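You operate a simulated robot arm through the tools that you are given. There is no shell and no other tool. Be economical: measure what you need, move in short steps, check, and stop when the job is done.

Carry out the task below with a simulated robot arm. There is one attempt and no reset: what you move stays moved.

TASK
Take the red key fob from the top of the desk and put it on top of the black glasses case there. Then put the sugar cube from the top of the desk on top of the purple pod there.
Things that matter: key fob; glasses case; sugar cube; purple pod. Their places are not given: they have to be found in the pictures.

It is judged by the outcome, as a careful person would: the job done as asked, and still so three seconds after it is handed in. It fails if anything else is knocked over, pushed out of place, dropped, spilled or broken.

THE ROBOT
A 7-joint arm with a two-finger parallel gripper, fixed in place. Base frame: the origin is at the foot of the arm, x ahead of it, y to its left, z up; the work surface is at about z = 0.74. Lengths are in m, angles in degrees, forces in N, time in s.
With the tool pointing down near the work surface it reaches from about 0.3 to 0.68 m from the base axis. Its first joint turns from -66.0 to 66.0 degrees. Payload 1.57 kg.
Tool frame: the origin (TCP) lies between the finger pads and is the grasp point; the fingertips stand 0.03 m ahead of it; z points along the fingers, y is the line along which they close. The gripper opens to 0.11 m. The fingers are 0.024 m wide and 0.012 m thick; the gripper's body (0.048 by 0.112 m) begins 0.078 m behind the TCP.
Orientation is told as [roll, pitch, yaw] about the base's x, y, z axes, in that order, counted from this pose: with the fingers straight down and closing along the base's y, the tool's x points along the base's -x, its y along +y and its z along -z.

THE INTERFACE
- The arm moves only by the tool play_rows. Its arguments are lists of equal length, an entry for each row: "dr": the turn, a rotation vector about the base's x, y, z in degrees, a list of three; "dp": the shift along the base's x, y, z in mm, a list of three; "gripper": the opening, from 0 (shut) to 1 (fully open). In form: {"dr": [[ax, ay, az], ...], "dp": [[x, y, z], ...], "gripper": [gripper, ...]}. A call has 1 to 10 rows; each row shifts and turns the commanded pose from where the row before left it. A row lasts 0.2 s, in which the tool goes at most 0.05 m and 8.6 degrees; a call with a longer step from one row to the next is refused whole, and so is a gripper value outside its range. A pose out of reach is approached as far as the arm can. The call stops where the force on the tool passes 40 N (or 10 N more than at its start, if that is more) or the arm is blocked; 0.2 s more then pass. The fingers move at their own pace (about 0.108 m/s each) and stop on an object; they squeeze with about 39 N. The grip force told is the motor's: it shows also when the fingers shut on nothing. Time passes only in rows, and 0.2 s behind the last, so rows that do not move let the fingers close. It gives the time, the measured TCP pose, the force on the tool (base axes), the opening and the grip force at its end, in the units of the frame above (readings bear some noise), and new pictures: "pictures" is both (left out), scene, wrist or none.
- Cameras (640 x 400 px; columns grow to the right, rows downward): "scene" is fixed at [0.1618, -0.4005, 1.3849]; the picture's right is [0.75, -0.67, 0.00], its down [-0.49, -0.55, -0.68] and it looks along [0.45, 0.51, -0.73] (base axes); focal length 343 px, centre (320, 200). "wrist" rides on the gripper at [-0.036, 0, -0.08] in the tool frame; the picture's right is [0.00, -1.00, 0.00], its down [0.97, 0.00, -0.24] and it looks along [0.24, 0.00, 0.97] (tool axes); focal length 218 px, centre (320, 200).
- pixel_to_xyz(camera, pixels): for up to 12 pixels [column, row] of the newest picture of that camera ("zoom" is the newest enlarged one), the place [x, y, z] in the base frame of the surface seen there, good to about 0.003 m. No time passes.
- zoom(camera, box): a new picture of the part [left, top, right, bottom] of that camera's present view, enlarged. No time passes.
- job_done(): hands the job in; it is judged then, once.

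Work in short steps. Measure before you move; look again where a grasp or a placing could have gone wrong, and mend it. You have 80 turns and 120 pictures in all, the two below and enlarged ones among them. Open the gripper and draw the arm clear of the work before you hand the job in, unless the task says otherwise; then end with one line.

The tools are called after "Emit:" as a command line: name --argument value ..., lists and objects as JSON in quotes. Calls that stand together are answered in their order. play_rows: Moves the arm, as the interface text tells. Its arguments: {"type":"object","properties":{"dr":{"type":"array","items":{"type":"array","items":{"type":"number"}}},"dp":{"type":"array","items":{"type":"array","items":{"type":"number"}}},"gripper":{"type":"array","items":{"type":"number"}},"pictures":{"type":"string","enum":["both","scene","wrist","none"]}},"required":["dr","dp","gripper"]} The other tools are called the same way: pixel_to_xyz (camera, pixels) gives the place of the surface under pixels of a picture; zoom (camera, box) takes an enlarged picture of a part of a camera's view; job_done () hands the job in.

At the start:

```text
time_s: 0.0
position: [0.3901, 0.0071, 1.0244]
tcp_rot: [0.1, 0.0, 0.0]
ft_force: [0.6, 0.1, 0.6]
grip_width: 0.11
gripper_force: 0.0
```

scene: 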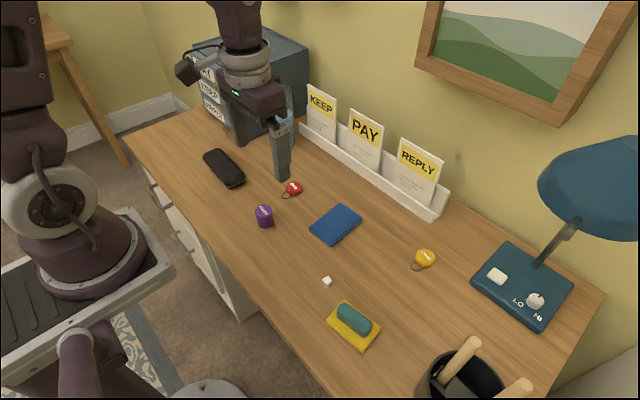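
wrist: 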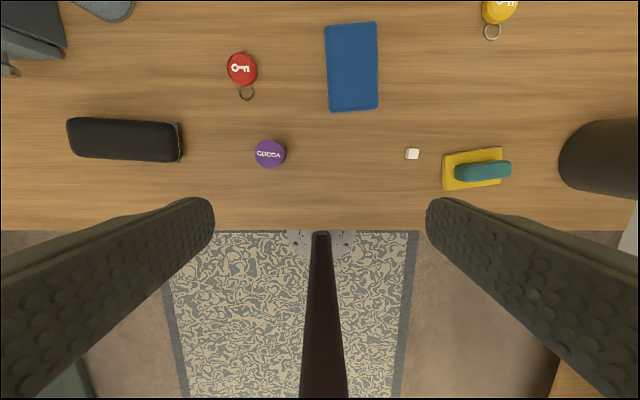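

The red fob is at wrist (241,68), the case at (124,140), the purple pod at (270,153) and the sugar cube at (412,154). I'll measure them and zoom in.

Emit:
pixel_to_xyz --camera "wrist" --pixels '[[241, 60], [241, 80], [246, 93], [75, 138], [124, 125], [124, 140], [175, 142], [270, 153], [412, 151], [412, 158], [250, 110], [270, 145]]'

Emit:
zoom --camera "wrist" --box '[200, 30, 300, 180]'

Emit:
zoom --camera "scene" --box '[190, 140, 350, 300]'

```text
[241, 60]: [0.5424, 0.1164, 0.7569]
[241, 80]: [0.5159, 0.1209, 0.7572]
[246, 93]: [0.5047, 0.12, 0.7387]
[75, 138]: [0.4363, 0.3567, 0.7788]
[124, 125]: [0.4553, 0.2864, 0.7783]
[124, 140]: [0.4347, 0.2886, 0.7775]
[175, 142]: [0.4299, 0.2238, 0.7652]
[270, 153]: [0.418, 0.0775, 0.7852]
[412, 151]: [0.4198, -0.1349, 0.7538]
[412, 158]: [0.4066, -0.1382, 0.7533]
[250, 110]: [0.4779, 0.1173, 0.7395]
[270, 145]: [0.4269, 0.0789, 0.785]
```

```text
2.67 times, centred on (250, 105) of wrist
```

zoom: 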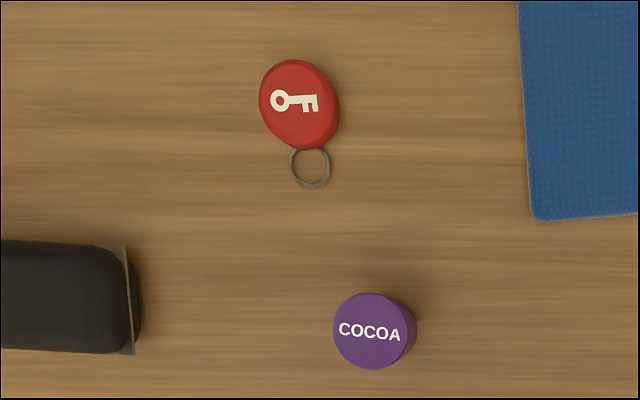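

```text
2.50 times, centred on (270, 220) of scene
```

zoom: 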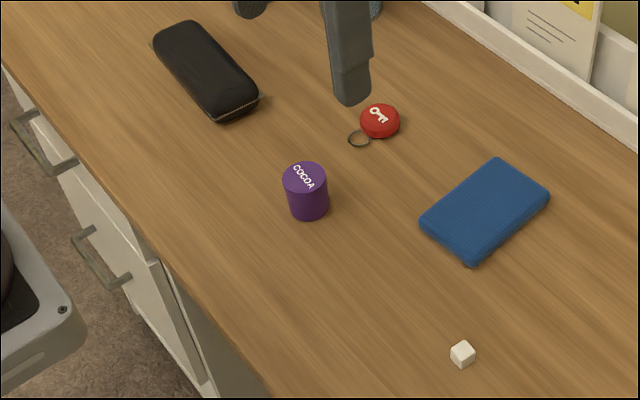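

The fob is centred near (0.530, 0.118), about 40 mm wide, with its top at z 0.757 and its axis turned about 12°. I'll move above it and check.

Emit:
play_rows --dr '[[0, 0, 2], [0, 0, 2], [0, 0, 2], [0, 0, 2], [0, 0, 2], [0, 0, 2], [0, 0, 0]]' --dp '[[23, 18, -28], [23, 18, -28], [23, 18, -28], [23, 18, -28], [24, 19, -28], [24, 20, -28], [0, 0, 0]]' --gripper '[1, 1, 1, 1, 1, 1, 1]'

Emit:
pixel_to_xyz --camera "scene" --pixels '[[320, 140]]'

```text
time_s: 1.6
position: [0.5315, 0.1174, 0.8558]
tcp_rot: [0.0, 0.0, 12.1]
ft_force: [0.0, -0.6, -0.4]
grip_width: 0.1101
gripper_force: 0.0
```

scene: 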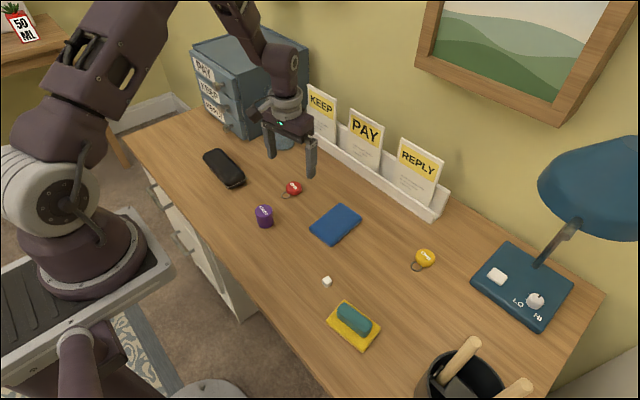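
wrist: 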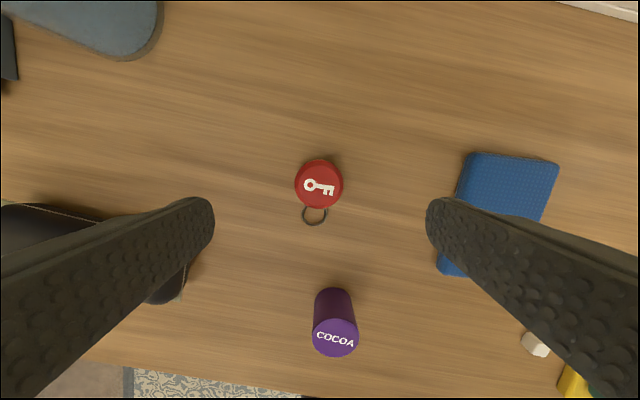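

```text
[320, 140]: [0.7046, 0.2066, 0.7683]
```

Emit:
pixel_to_xyz --camera "wrist" --pixels '[[319, 163], [320, 200], [300, 185], [341, 185], [319, 188], [315, 222]]'

Emit:
zoom --camera "wrist" --box '[270, 150, 370, 230]'

```text
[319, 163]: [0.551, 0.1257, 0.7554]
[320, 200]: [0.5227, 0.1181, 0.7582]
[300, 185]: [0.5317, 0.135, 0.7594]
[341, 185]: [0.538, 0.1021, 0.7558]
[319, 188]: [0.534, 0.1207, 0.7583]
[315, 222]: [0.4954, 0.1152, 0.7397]
```

```text
5.00 times, centred on (320, 190) of wrist
```

zoom: 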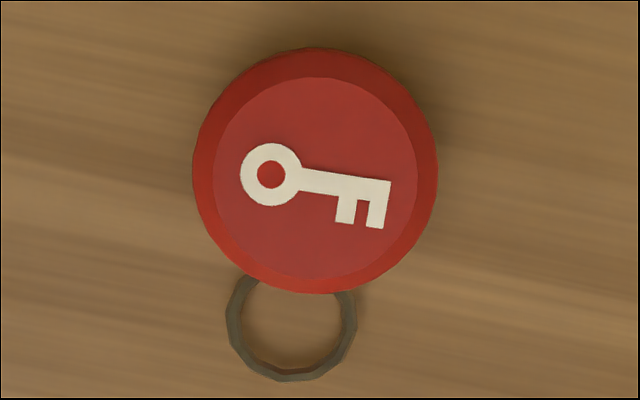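

The fob is round, centred near (0.533, 0.119). I'll go straight down to TCP z of about 0.774 and grip it.

Emit:
play_rows --dr '[[0, 0, 0], [0, 0, 0], [0, 0, 0], [0, 0, 0]]' --dp '[[1, 1, -30], [1, 1, -30], [0, 0, -20], [0, 0, 0]]' --gripper '[0.75, 0.7, 0.7, 0.7]' --pictures "wrist"

```text
time_s: 2.6
position: [0.533, 0.1193, 0.7766]
tcp_rot: [0.0, 0.1, 12.0]
ft_force: [0.1, -0.1, 0.3]
grip_width: 0.077
gripper_force: 0.2
```

wrist: 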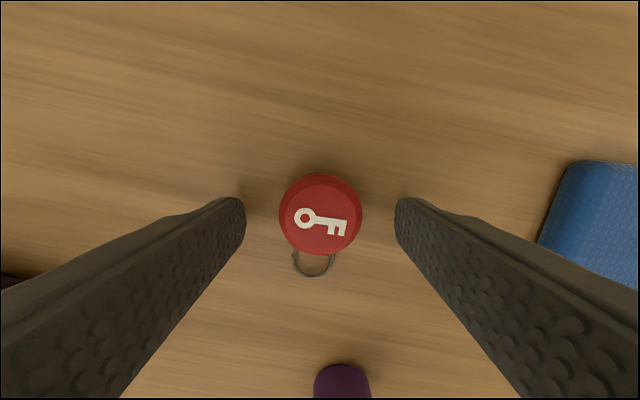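

The fob sits centred between the fingers. I'll go 3 mm lower, close and lift.

Emit:
play_rows --dr '[[0, 0, 0], [0, 0, 0], [0, 0, 0], [0, 0, 0], [0, 0, 0], [0, 0, 0], [0, 0, 0]]' --dp '[[0, 0, -3], [0, 0, 0], [0, 0, 0], [0, 0, 20], [0, 0, 35], [0, 0, 35], [0, 0, 0]]' --gripper '[0.5, 0.1, 0.1, 0.1, 0.1, 0.1, 0.1]'

```text
time_s: 4.2
position: [0.5326, 0.1206, 0.8635]
tcp_rot: [0.0, -0.1, 12.0]
ft_force: [-0.1, -0.5, 0.4]
grip_width: 0.0399
gripper_force: 38.6
```

scene: 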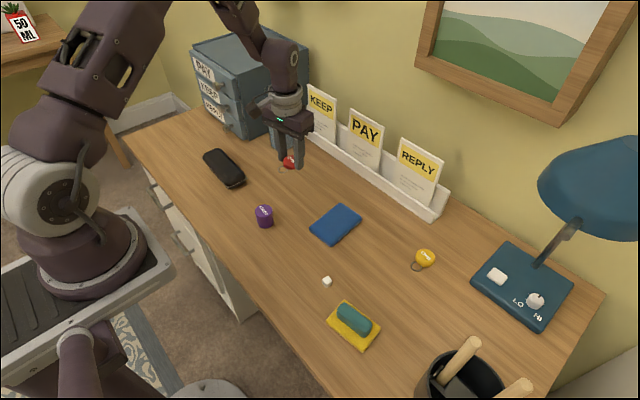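
wrist: 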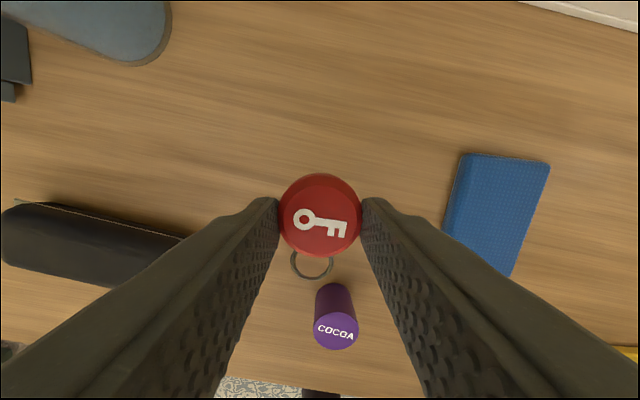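

The fob is held at 40 mm width. Next I'll measure the case in the scene view.

Emit:
zoom --camera "scene" --box '[190, 135, 260, 200]'

Emit:
pixel_to_xyz --camera "scene" --pixels '[[223, 166], [215, 170], [231, 162], [211, 153], [205, 157], [219, 151], [235, 179], [228, 183], [241, 175]]'

```text
6.15 times, centred on (225, 168) of scene
```

zoom: 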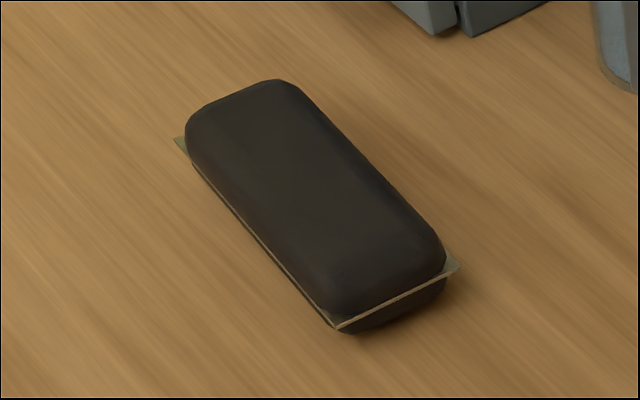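

```text
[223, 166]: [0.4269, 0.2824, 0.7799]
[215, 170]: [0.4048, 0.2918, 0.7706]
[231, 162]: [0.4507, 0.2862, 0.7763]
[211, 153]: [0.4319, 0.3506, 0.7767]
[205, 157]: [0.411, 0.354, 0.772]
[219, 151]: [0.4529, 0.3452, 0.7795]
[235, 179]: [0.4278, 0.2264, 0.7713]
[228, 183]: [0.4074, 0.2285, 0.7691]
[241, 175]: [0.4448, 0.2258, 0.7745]
```

The case is centred near (0.432, 0.288), with its long side along y and its top at about 0.779. I'll carry the fob over it, turning it 84° so the ring lies along the case.

Emit:
play_rows --dr '[[0, 0, 8.4], [0, 0, 8.4], [0, 0, 8.4], [0, 0, 8.4], [0, 0, 8.4], [0, 0, 8.4], [0, 0, 8.4], [0, 0, 8.4], [0, 0, 8.4], [0, 0, 8.4]]' --dp '[[-10.1, 17.4, 0], [-10.1, 17.4, 0], [-10.1, 17.4, 0], [-10.1, 17.4, 0], [-10.1, 17.4, 0], [-10.1, 17.4, 0], [-10.1, 17.4, 0], [-10.1, 17.4, 0], [-10.1, 17.4, 0], [-10.1, 17.4, 0]]' --gripper '[0.1, 0.1, 0.1, 0.1, 0.1, 0.1, 0.1, 0.1, 0.1, 0.1]'

```text
time_s: 6.4
position: [0.4311, 0.2939, 0.8636]
tcp_rot: [0.0, 0.0, 96.3]
ft_force: [0.1, -0.3, 0.1]
grip_width: 0.0401
gripper_force: 38.8
```

scene: 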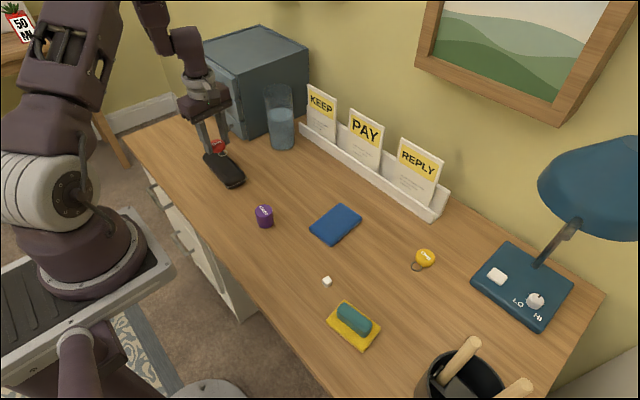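
wrist: 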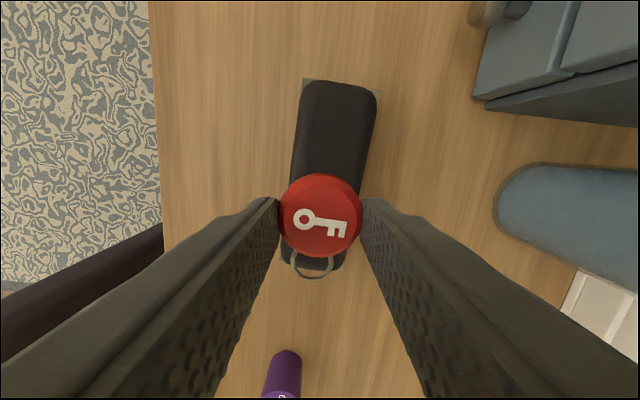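

It is lined up. I'll lower it to just above the case, then ease down.

Emit:
play_rows --dr '[[0, 0, 0], [0, 0, 0], [0, 0, 0], [0, 0, 0]]' --dp '[[0, 0, -25], [0, 0, -20], [0, 0, -3], [0, 0, 0]]' --gripper '[0.1, 0.1, 0.1, 0.1]'

Emit:
zoom --camera "scene" --box '[180, 110, 270, 200]'

```text
time_s: 7.4
position: [0.4312, 0.2941, 0.8158]
tcp_rot: [0.0, 0.0, 96.0]
ft_force: [0.5, -0.1, -0.4]
grip_width: 0.0399
gripper_force: 38.9
```

scene: 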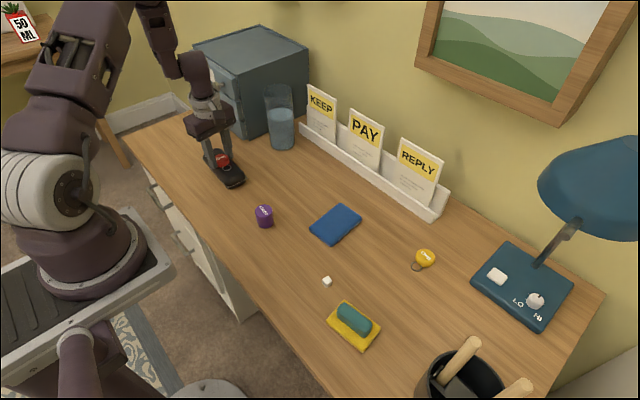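
wrist: 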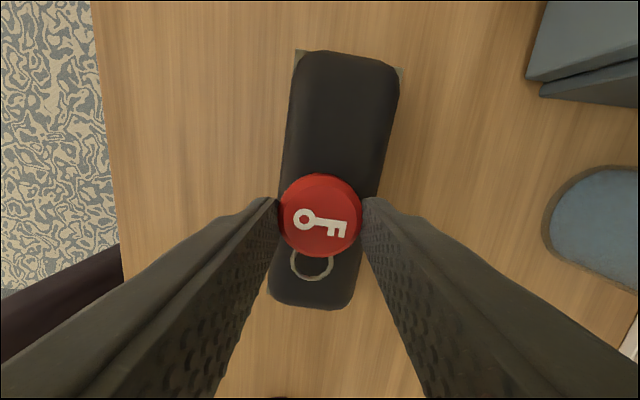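

```text
4.44 times, centred on (225, 155) of scene
```

zoom: 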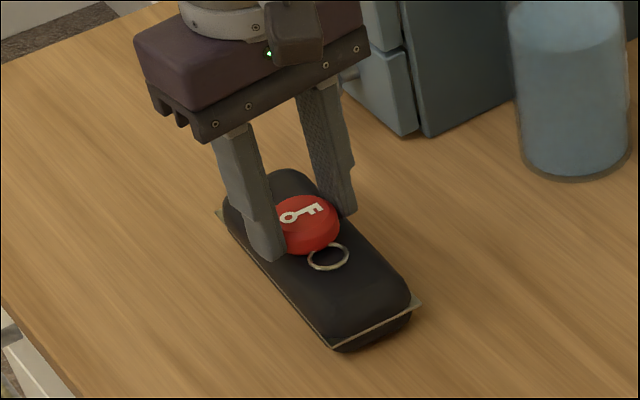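

It is well centred. I'll lower a millimetre at a time until it touches.

Emit:
play_rows --dr '[[0, 0, 0], [0, 0, 0], [0, 0, 0], [0, 0, 0]]' --dp '[[0, 0, -1], [0, 0, -1], [0, 0, -1], [0, 0, 0]]' --gripper '[0.1, 0.1, 0.1, 0.1]' --pictures "none"

```text
time_s: 8.4
position: [0.4317, 0.2933, 0.8132]
tcp_rot: [-0.1, -0.1, 96.0]
ft_force: [-4.0, -2.7, 25.7]
grip_width: 0.0398
gripper_force: 39.1
```

It is touching at about 26 N. I'll ease up slightly, open gently and look.

Emit:
play_rows --dr '[[0, 0, 0], [0, 0, 0], [0, 0, 0]]' --dp '[[0, 0, 0.8], [0, 0, 0], [0, 0, 0]]' --gripper '[0.1, 0.5, 0.6]'

```text
time_s: 9.2
position: [0.4312, 0.294, 0.8122]
tcp_rot: [0.0, 0.0, 96.1]
ft_force: [-0.4, 0.2, -0.1]
grip_width: 0.0661
gripper_force: 0.0
```

scene: 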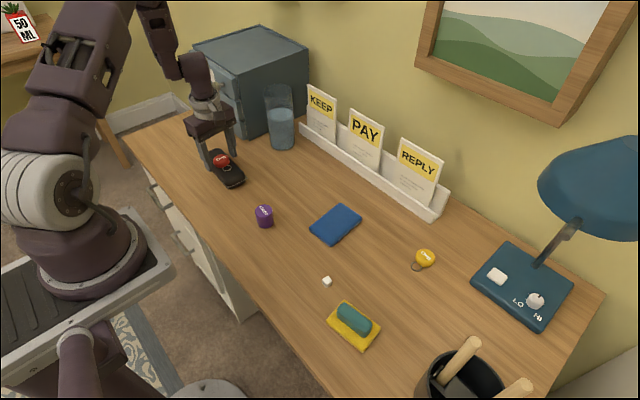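
wrist: 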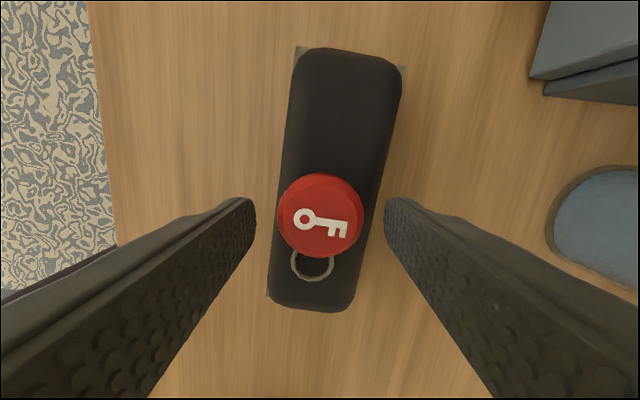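

The fob rests cleanly on the case. I'll rise straight up, then head for the cube while turning back.

Emit:
play_rows --dr '[[0, 0, 0], [0, 0, 0], [0, 0, 0], [0, 0, -8], [0, 0, -8], [0, 0, -8], [0, 0, -8], [0, 0, -8], [0, 0, -8], [0, 0, -8]]' --dp '[[0, 0, 20], [0, 0, 40], [0, 0, 45], [0, -20, 25], [0, -40, 0], [-2, -40, 0], [-3, -40, 0], [-4, -40, 0], [-4, -40, 0], [-4, -40, 0]]' --gripper '[0.6, 0.6, 0.6, 0.6, 0.6, 0.6, 0.6, 0.6, 0.6, 0.6]' --pictures "none"

Emit:
play_rows --dr '[[0, 0, -8], [0, 0, -8], [0, 0, -8], [0, 0, -8], [0, 0, -8], [0, 0, 0], [0, 0, 0]]' --dp '[[0, -40, -20], [0, -40, -25], [0, -40, -25], [0, -40, -25], [0, -11, 0], [0, 0, 0], [0, 0, 0]]' --gripper '[0.6, 0.6, 0.6, 0.6, 0.6, 0.6, 0.6]'

```text
time_s: 11.4
position: [0.4156, 0.0337, 0.9437]
tcp_rot: [0.1, 0.0, 40.0]
ft_force: [-0.2, 0.3, 0.3]
grip_width: 0.0661
gripper_force: 0.1
```

```text
time_s: 13.0
position: [0.4136, -0.1374, 0.8488]
tcp_rot: [0.0, 0.0, 0.1]
ft_force: [0.0, 1.1, -0.4]
grip_width: 0.0661
gripper_force: 0.0
```

scene: 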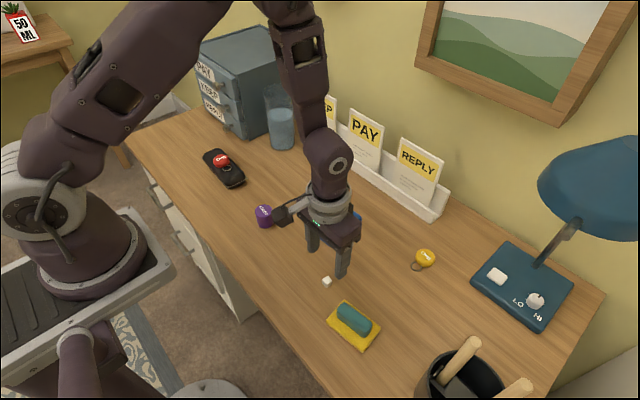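
wrist: 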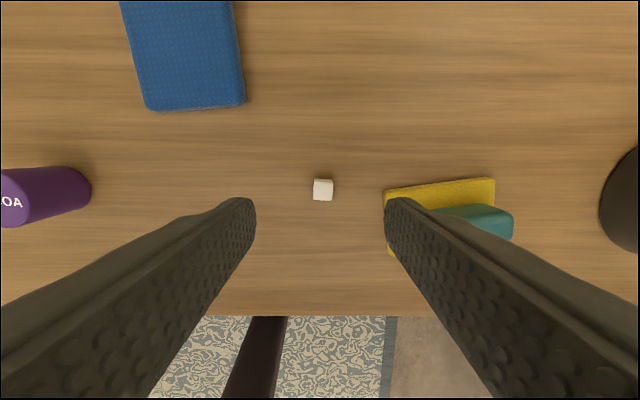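

The fob is still on the case. I'll measure the cube and the nearby sponge edge.

Emit:
zoom --camera "wrist" --box '[290, 165, 360, 215]'

Emit:
pixel_to_xyz --camera "wrist" --pixels '[[323, 191], [316, 191], [330, 191], [323, 184], [323, 197], [384, 192], [388, 250], [86, 190]]'

```text
8.00 times, centred on (325, 190) of wrist
```

zoom: 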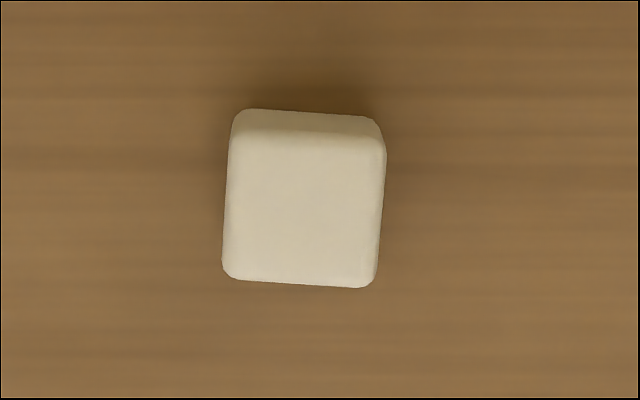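

```text
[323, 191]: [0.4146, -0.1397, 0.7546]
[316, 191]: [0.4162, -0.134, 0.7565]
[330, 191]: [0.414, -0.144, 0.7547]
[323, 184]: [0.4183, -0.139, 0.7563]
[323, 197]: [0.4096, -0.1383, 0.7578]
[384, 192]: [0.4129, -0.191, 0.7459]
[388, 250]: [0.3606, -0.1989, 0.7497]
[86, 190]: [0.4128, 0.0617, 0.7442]
```

The cube is centred near (0.413, −0.139), 15 mm wide, with a yaw of about −4°. The sponge edge at y −0.191 is clear if I use a 40 mm opening, so I'll descend.

Emit:
play_rows --dr '[[0, 0, -4], [0, 0, 0], [0, 0, 0], [0, 0, 0]]' --dp '[[0, -1.5, 0], [0, 0, -35], [0, 0, -35], [0, 0, -3]]' --gripper '[0.37, 0.37, 0.37, 0.37]' --pictures "wrist"

```text
time_s: 14.0
position: [0.4142, -0.1392, 0.7743]
tcp_rot: [0.0, 0.0, -4.0]
ft_force: [0.1, 0.8, 0.6]
grip_width: 0.0406
gripper_force: 0.1
```

wrist: 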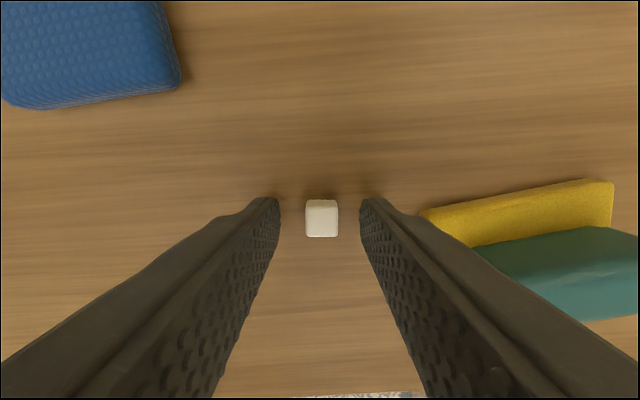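

The cube is centred and aligned with the fingers. I'll close and lift.

Emit:
play_rows --dr '[[0, 0, 0], [0, 0, 0], [0, 0, 0], [0, 0, 2e-08], [0, 0, 0], [0, 0, 0]]' --dp '[[0, 0, 0], [0, 0, 0], [0, 0, 15], [0, 0, 40], [0, 0, 40], [0, 0, 0]]' --gripper '[0.08, 0.05, 0.05, 0.05, 0.05, 0.05]'

```text
time_s: 15.4
position: [0.4158, -0.1391, 0.8708]
tcp_rot: [0.0, 0.0, -4.1]
ft_force: [0.0, 0.5, 0.2]
grip_width: 0.0118
gripper_force: 28.8
```

scene: 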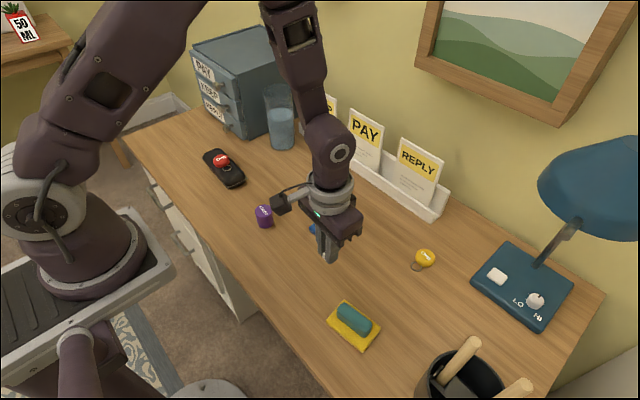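
wrist: 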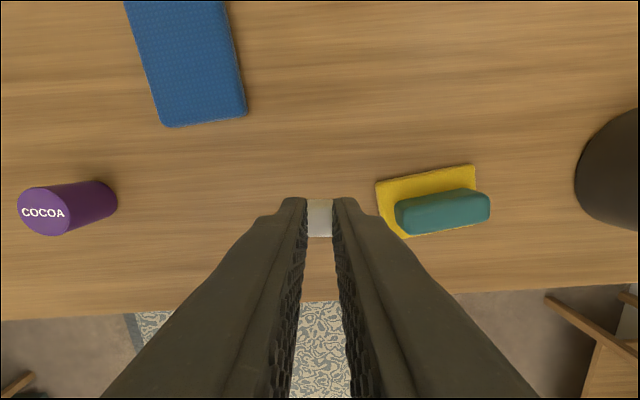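

The cube is held. I'll measure the pod top again before moving over.

Emit:
zoom --camera "scene" --box '[240, 190, 290, 240]'

Emit:
pixel_to_xyz --camera "wrist" --pixels '[[44, 211], [22, 207], [67, 217], [44, 190], [44, 231]]'

Emit:
zoom --camera "wrist" --box '[290, 180, 350, 250]'

```text
8.00 times, centred on (265, 215) of scene
```

zoom: 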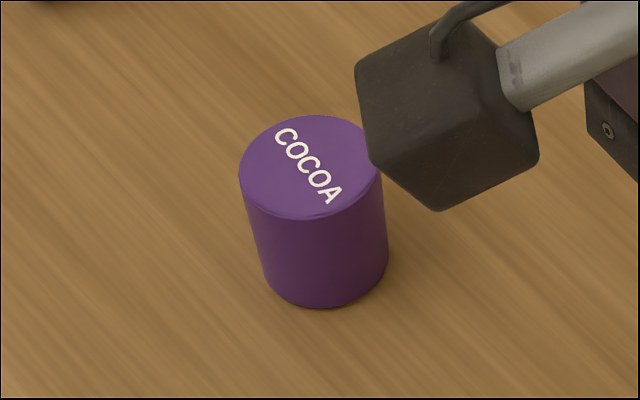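

```text
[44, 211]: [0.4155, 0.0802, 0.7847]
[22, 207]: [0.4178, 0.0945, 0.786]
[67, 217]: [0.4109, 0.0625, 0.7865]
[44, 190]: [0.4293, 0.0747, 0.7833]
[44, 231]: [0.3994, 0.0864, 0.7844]
```

```text
5.71 times, centred on (320, 215) of wrist
```

zoom: 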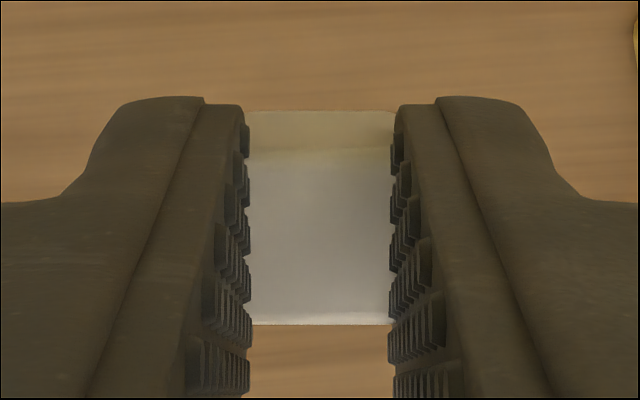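

The pod is centred near (0.415, 0.079), with its top at 0.785. I'll check how high the block on the wrist sits so it clears things.

Emit:
pixel_to_xyz --camera "scene" --pixels '[[278, 205], [282, 212], [325, 228]]'

```text
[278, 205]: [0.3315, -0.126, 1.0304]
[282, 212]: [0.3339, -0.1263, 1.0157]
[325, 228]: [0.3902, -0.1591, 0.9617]
```

The block is above z 1.0, so it clears. I'll move over the pod and lower to just above it.

Emit:
play_rows --dr '[[0, 0, 0], [0, 0, 0], [0, 0, 0], [0, 0, 0], [0, 0, 0], [0, 0, 0], [0, 0, 0], [0, 0, 0], [0, 0, 0]]' --dp '[[0, 30, 0], [0, 40, 0], [0, 40, 0], [0, 40, 0], [0, 40, 0], [0, 28, 0], [0, 0, -25], [0, 0, -20], [0, 0, 0]]' --gripper '[0.05, 0.05, 0.05, 0.05, 0.05, 0.05, 0.05, 0.05, 0.05]'

Emit:
zoom --camera "scene" --box '[235, 170, 305, 240]'

Emit:
zoom --camera "wrist" --box '[270, 160, 370, 260]'

```text
time_s: 17.4
position: [0.4145, 0.0769, 0.8244]
tcp_rot: [-0.1, 0.0, -4.0]
ft_force: [-0.8, -0.2, 0.1]
grip_width: 0.0115
gripper_force: 29.1
```

scene: 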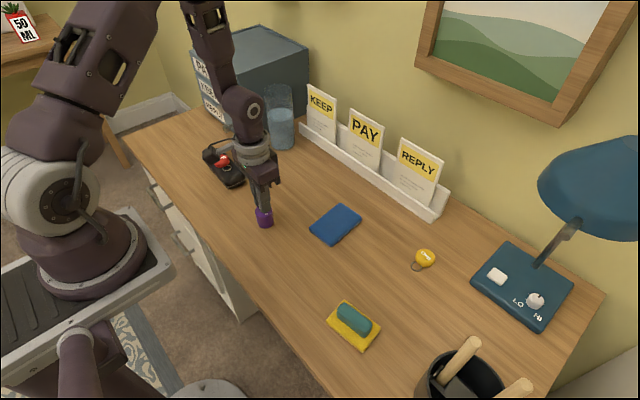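
wrist: 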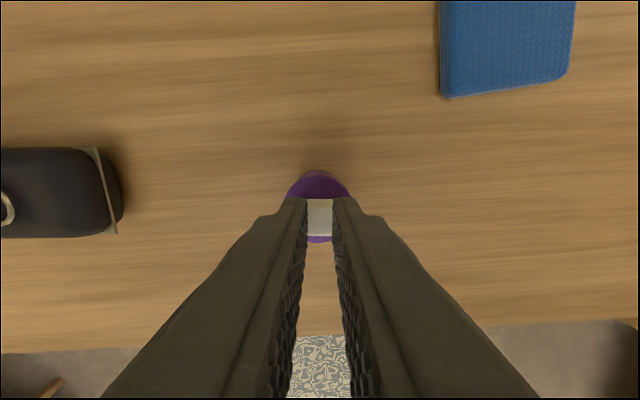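

```text
5.71 times, centred on (270, 205) of scene
```

zoom: 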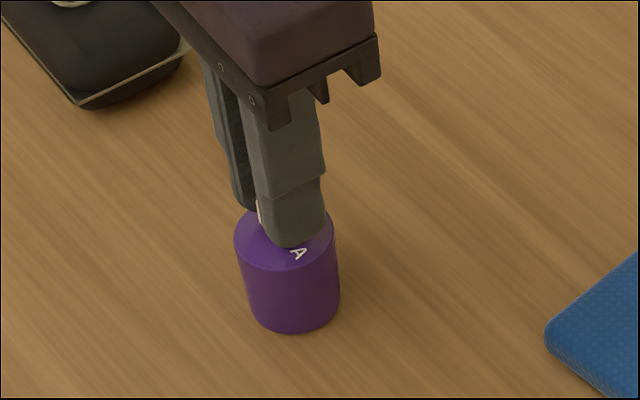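

```text
4.00 times, centred on (320, 210) of wrist
```

zoom: 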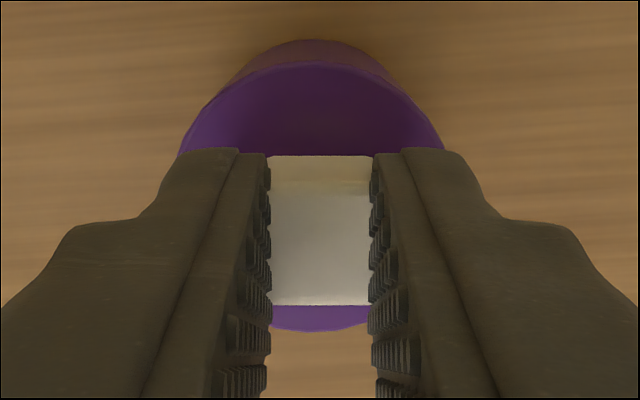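

The pod centre is about 1 mm further in +x and +y than the cube. I'll correct that, then lower gently.

Emit:
play_rows --dr '[[0, 0, 0], [0, 0, 0], [0, 0, 0], [0, 0, 0], [0, 0, 0]]' --dp '[[1, 1.5, 0], [0, 0, -2], [0, 0, -1], [0, 0, -1], [0, 0, 0]]' --gripper '[0.05, 0.05, 0.05, 0.05, 0.05]' --pictures "none"

```text
time_s: 18.6
position: [0.4156, 0.0811, 0.8209]
tcp_rot: [0.0, 0.1, -3.9]
ft_force: [0.6, 0.9, 0.6]
grip_width: 0.0115
gripper_force: 29.1
```

Emit:
play_rows --dr '[[0, 0, 0], [0, 0, 0]]' --dp '[[0, 0, -0.7], [0, 0, 0]]' --gripper '[0.05, 0.05]' --pictures "wrist"

Emit:
zoom --camera "scene" --box '[245, 180, 285, 220]'

```text
time_s: 19.2
position: [0.4158, 0.0803, 0.8206]
tcp_rot: [0.0, 0.0, -4.0]
ft_force: [0.2, 0.4, -0.1]
grip_width: 0.0118
gripper_force: 29.0
```

wrist: 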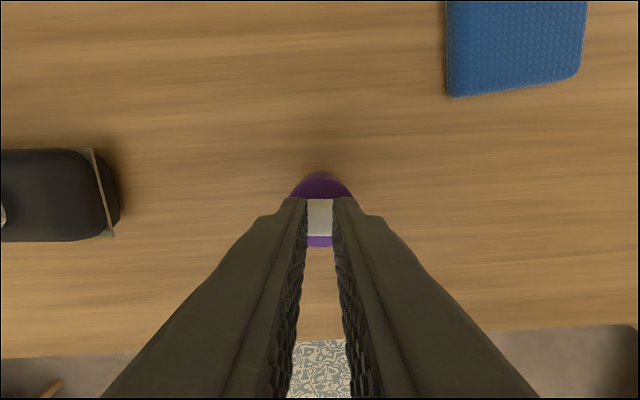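

```text
10.00 times, centred on (265, 200) of scene
```

zoom: 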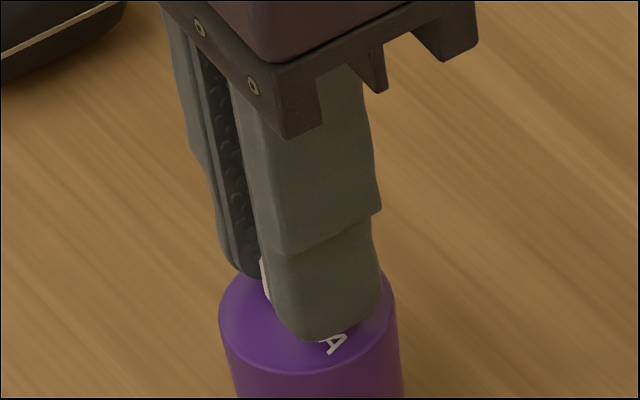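

No contact yet, so I'll go a little lower.

Emit:
play_rows --dr '[[0, 0, 0], [0, 0, 0]]' --dp '[[0, 0, -0.7], [0, 0, 0]]' --gripper '[0.05, 0.05]' --pictures "none"

Emit:
play_rows --dr '[[0, 0, 0], [0, 0, 0]]' --dp '[[0, 0, -0.5], [0, 0, 0]]' --gripper '[0.05, 0.05]' --pictures "none"

```text
time_s: 19.8
position: [0.4156, 0.0806, 0.8194]
tcp_rot: [-0.1, 0.0, -4.0]
ft_force: [-1.0, 0.0, 0.4]
grip_width: 0.0117
gripper_force: 29.4
```

```text
time_s: 20.4
position: [0.4155, 0.0789, 0.8177]
tcp_rot: [0.0, -0.1, -4.0]
ft_force: [0.0, -0.1, 3.4]
grip_width: 0.0116
gripper_force: 29.0
```

Force is up to 3.4 N, so the cube is touching. I'll open the fingers.

Emit:
play_rows --dr '[[0, 0, 0], [0, 0, 0], [0, 0, 0]]' --dp '[[0, 0, 0], [0, 0, 0], [0, 0, 0]]' --gripper '[0.14, 0.3, 0.4]' --pictures "wrist"

```text
time_s: 21.2
position: [0.4177, 0.0808, 0.8185]
tcp_rot: [-0.1, 0.0, -3.9]
ft_force: [-0.2, -1.0, -0.1]
grip_width: 0.0439
gripper_force: 0.0
```

wrist: 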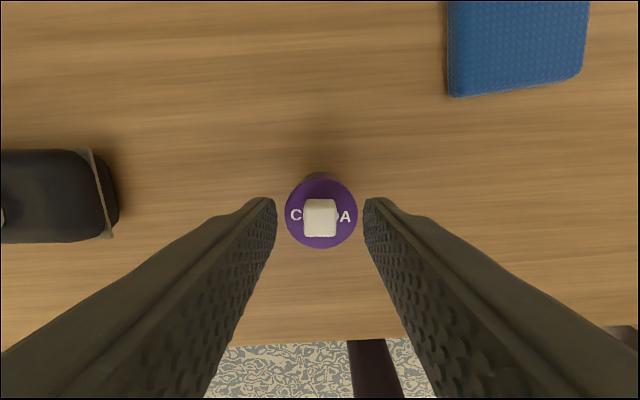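

The cube stands centred on the pod. I'll draw straight up and clear, then check both.

Emit:
play_rows --dr '[[0, 0, 0], [0, 0, 0], [0, 0, 0], [0, 0, 0], [0, 0, 0], [0, 0, 0], [0, 0, 0], [0, 0, 0]]' --dp '[[0, 0, 10], [0, 0, 30], [0, 0, 45], [0, 0, 45], [0, 0, 45], [0, -40, 20], [0, -40, 0], [0, 0, 0]]' --gripper '[0.4, 0.4, 0.4, 0.4, 0.5, 0.5, 0.5, 0.5]'

Emit:
zoom --camera "scene" --box '[190, 140, 290, 240]'

```text
time_s: 23.0
position: [0.4155, -0.0, 1.0145]
tcp_rot: [0.0, 0.0, -4.0]
ft_force: [-0.4, -0.6, -0.1]
grip_width: 0.055
gripper_force: 0.0
```

scene: 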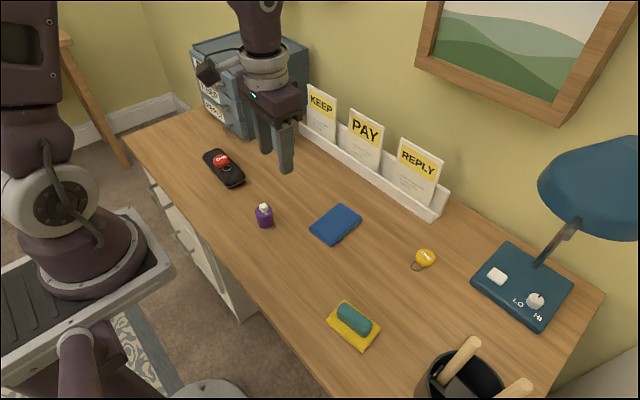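
wrist: 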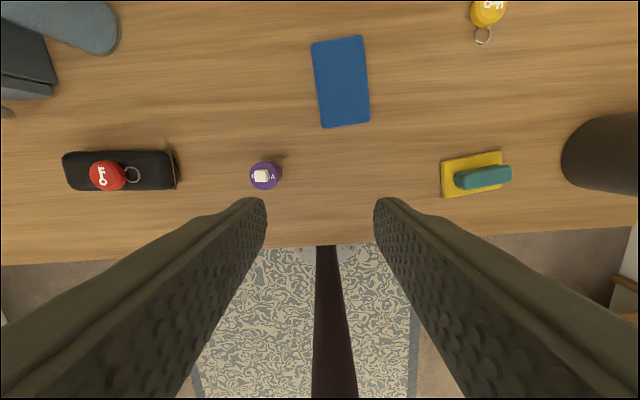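

```text
4.00 times, centred on (240, 190) of scene
```

zoom: 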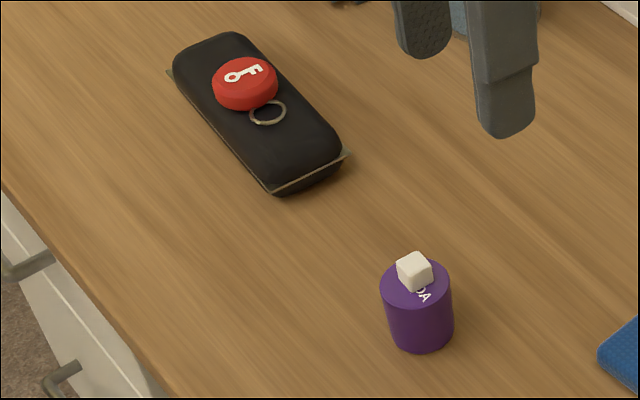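

The fob is on the case and the cube is on the pod, nothing else has moved, and the arm is clear with its gripper open, so I'm handing in.

Emit:
job_done

```text
The job is handed in.
```

The red key fob is on top of the black glasses case and the sugar cube is on top of the purple pod. In the last pictures both were resting steadily and nothing else looked out of place.
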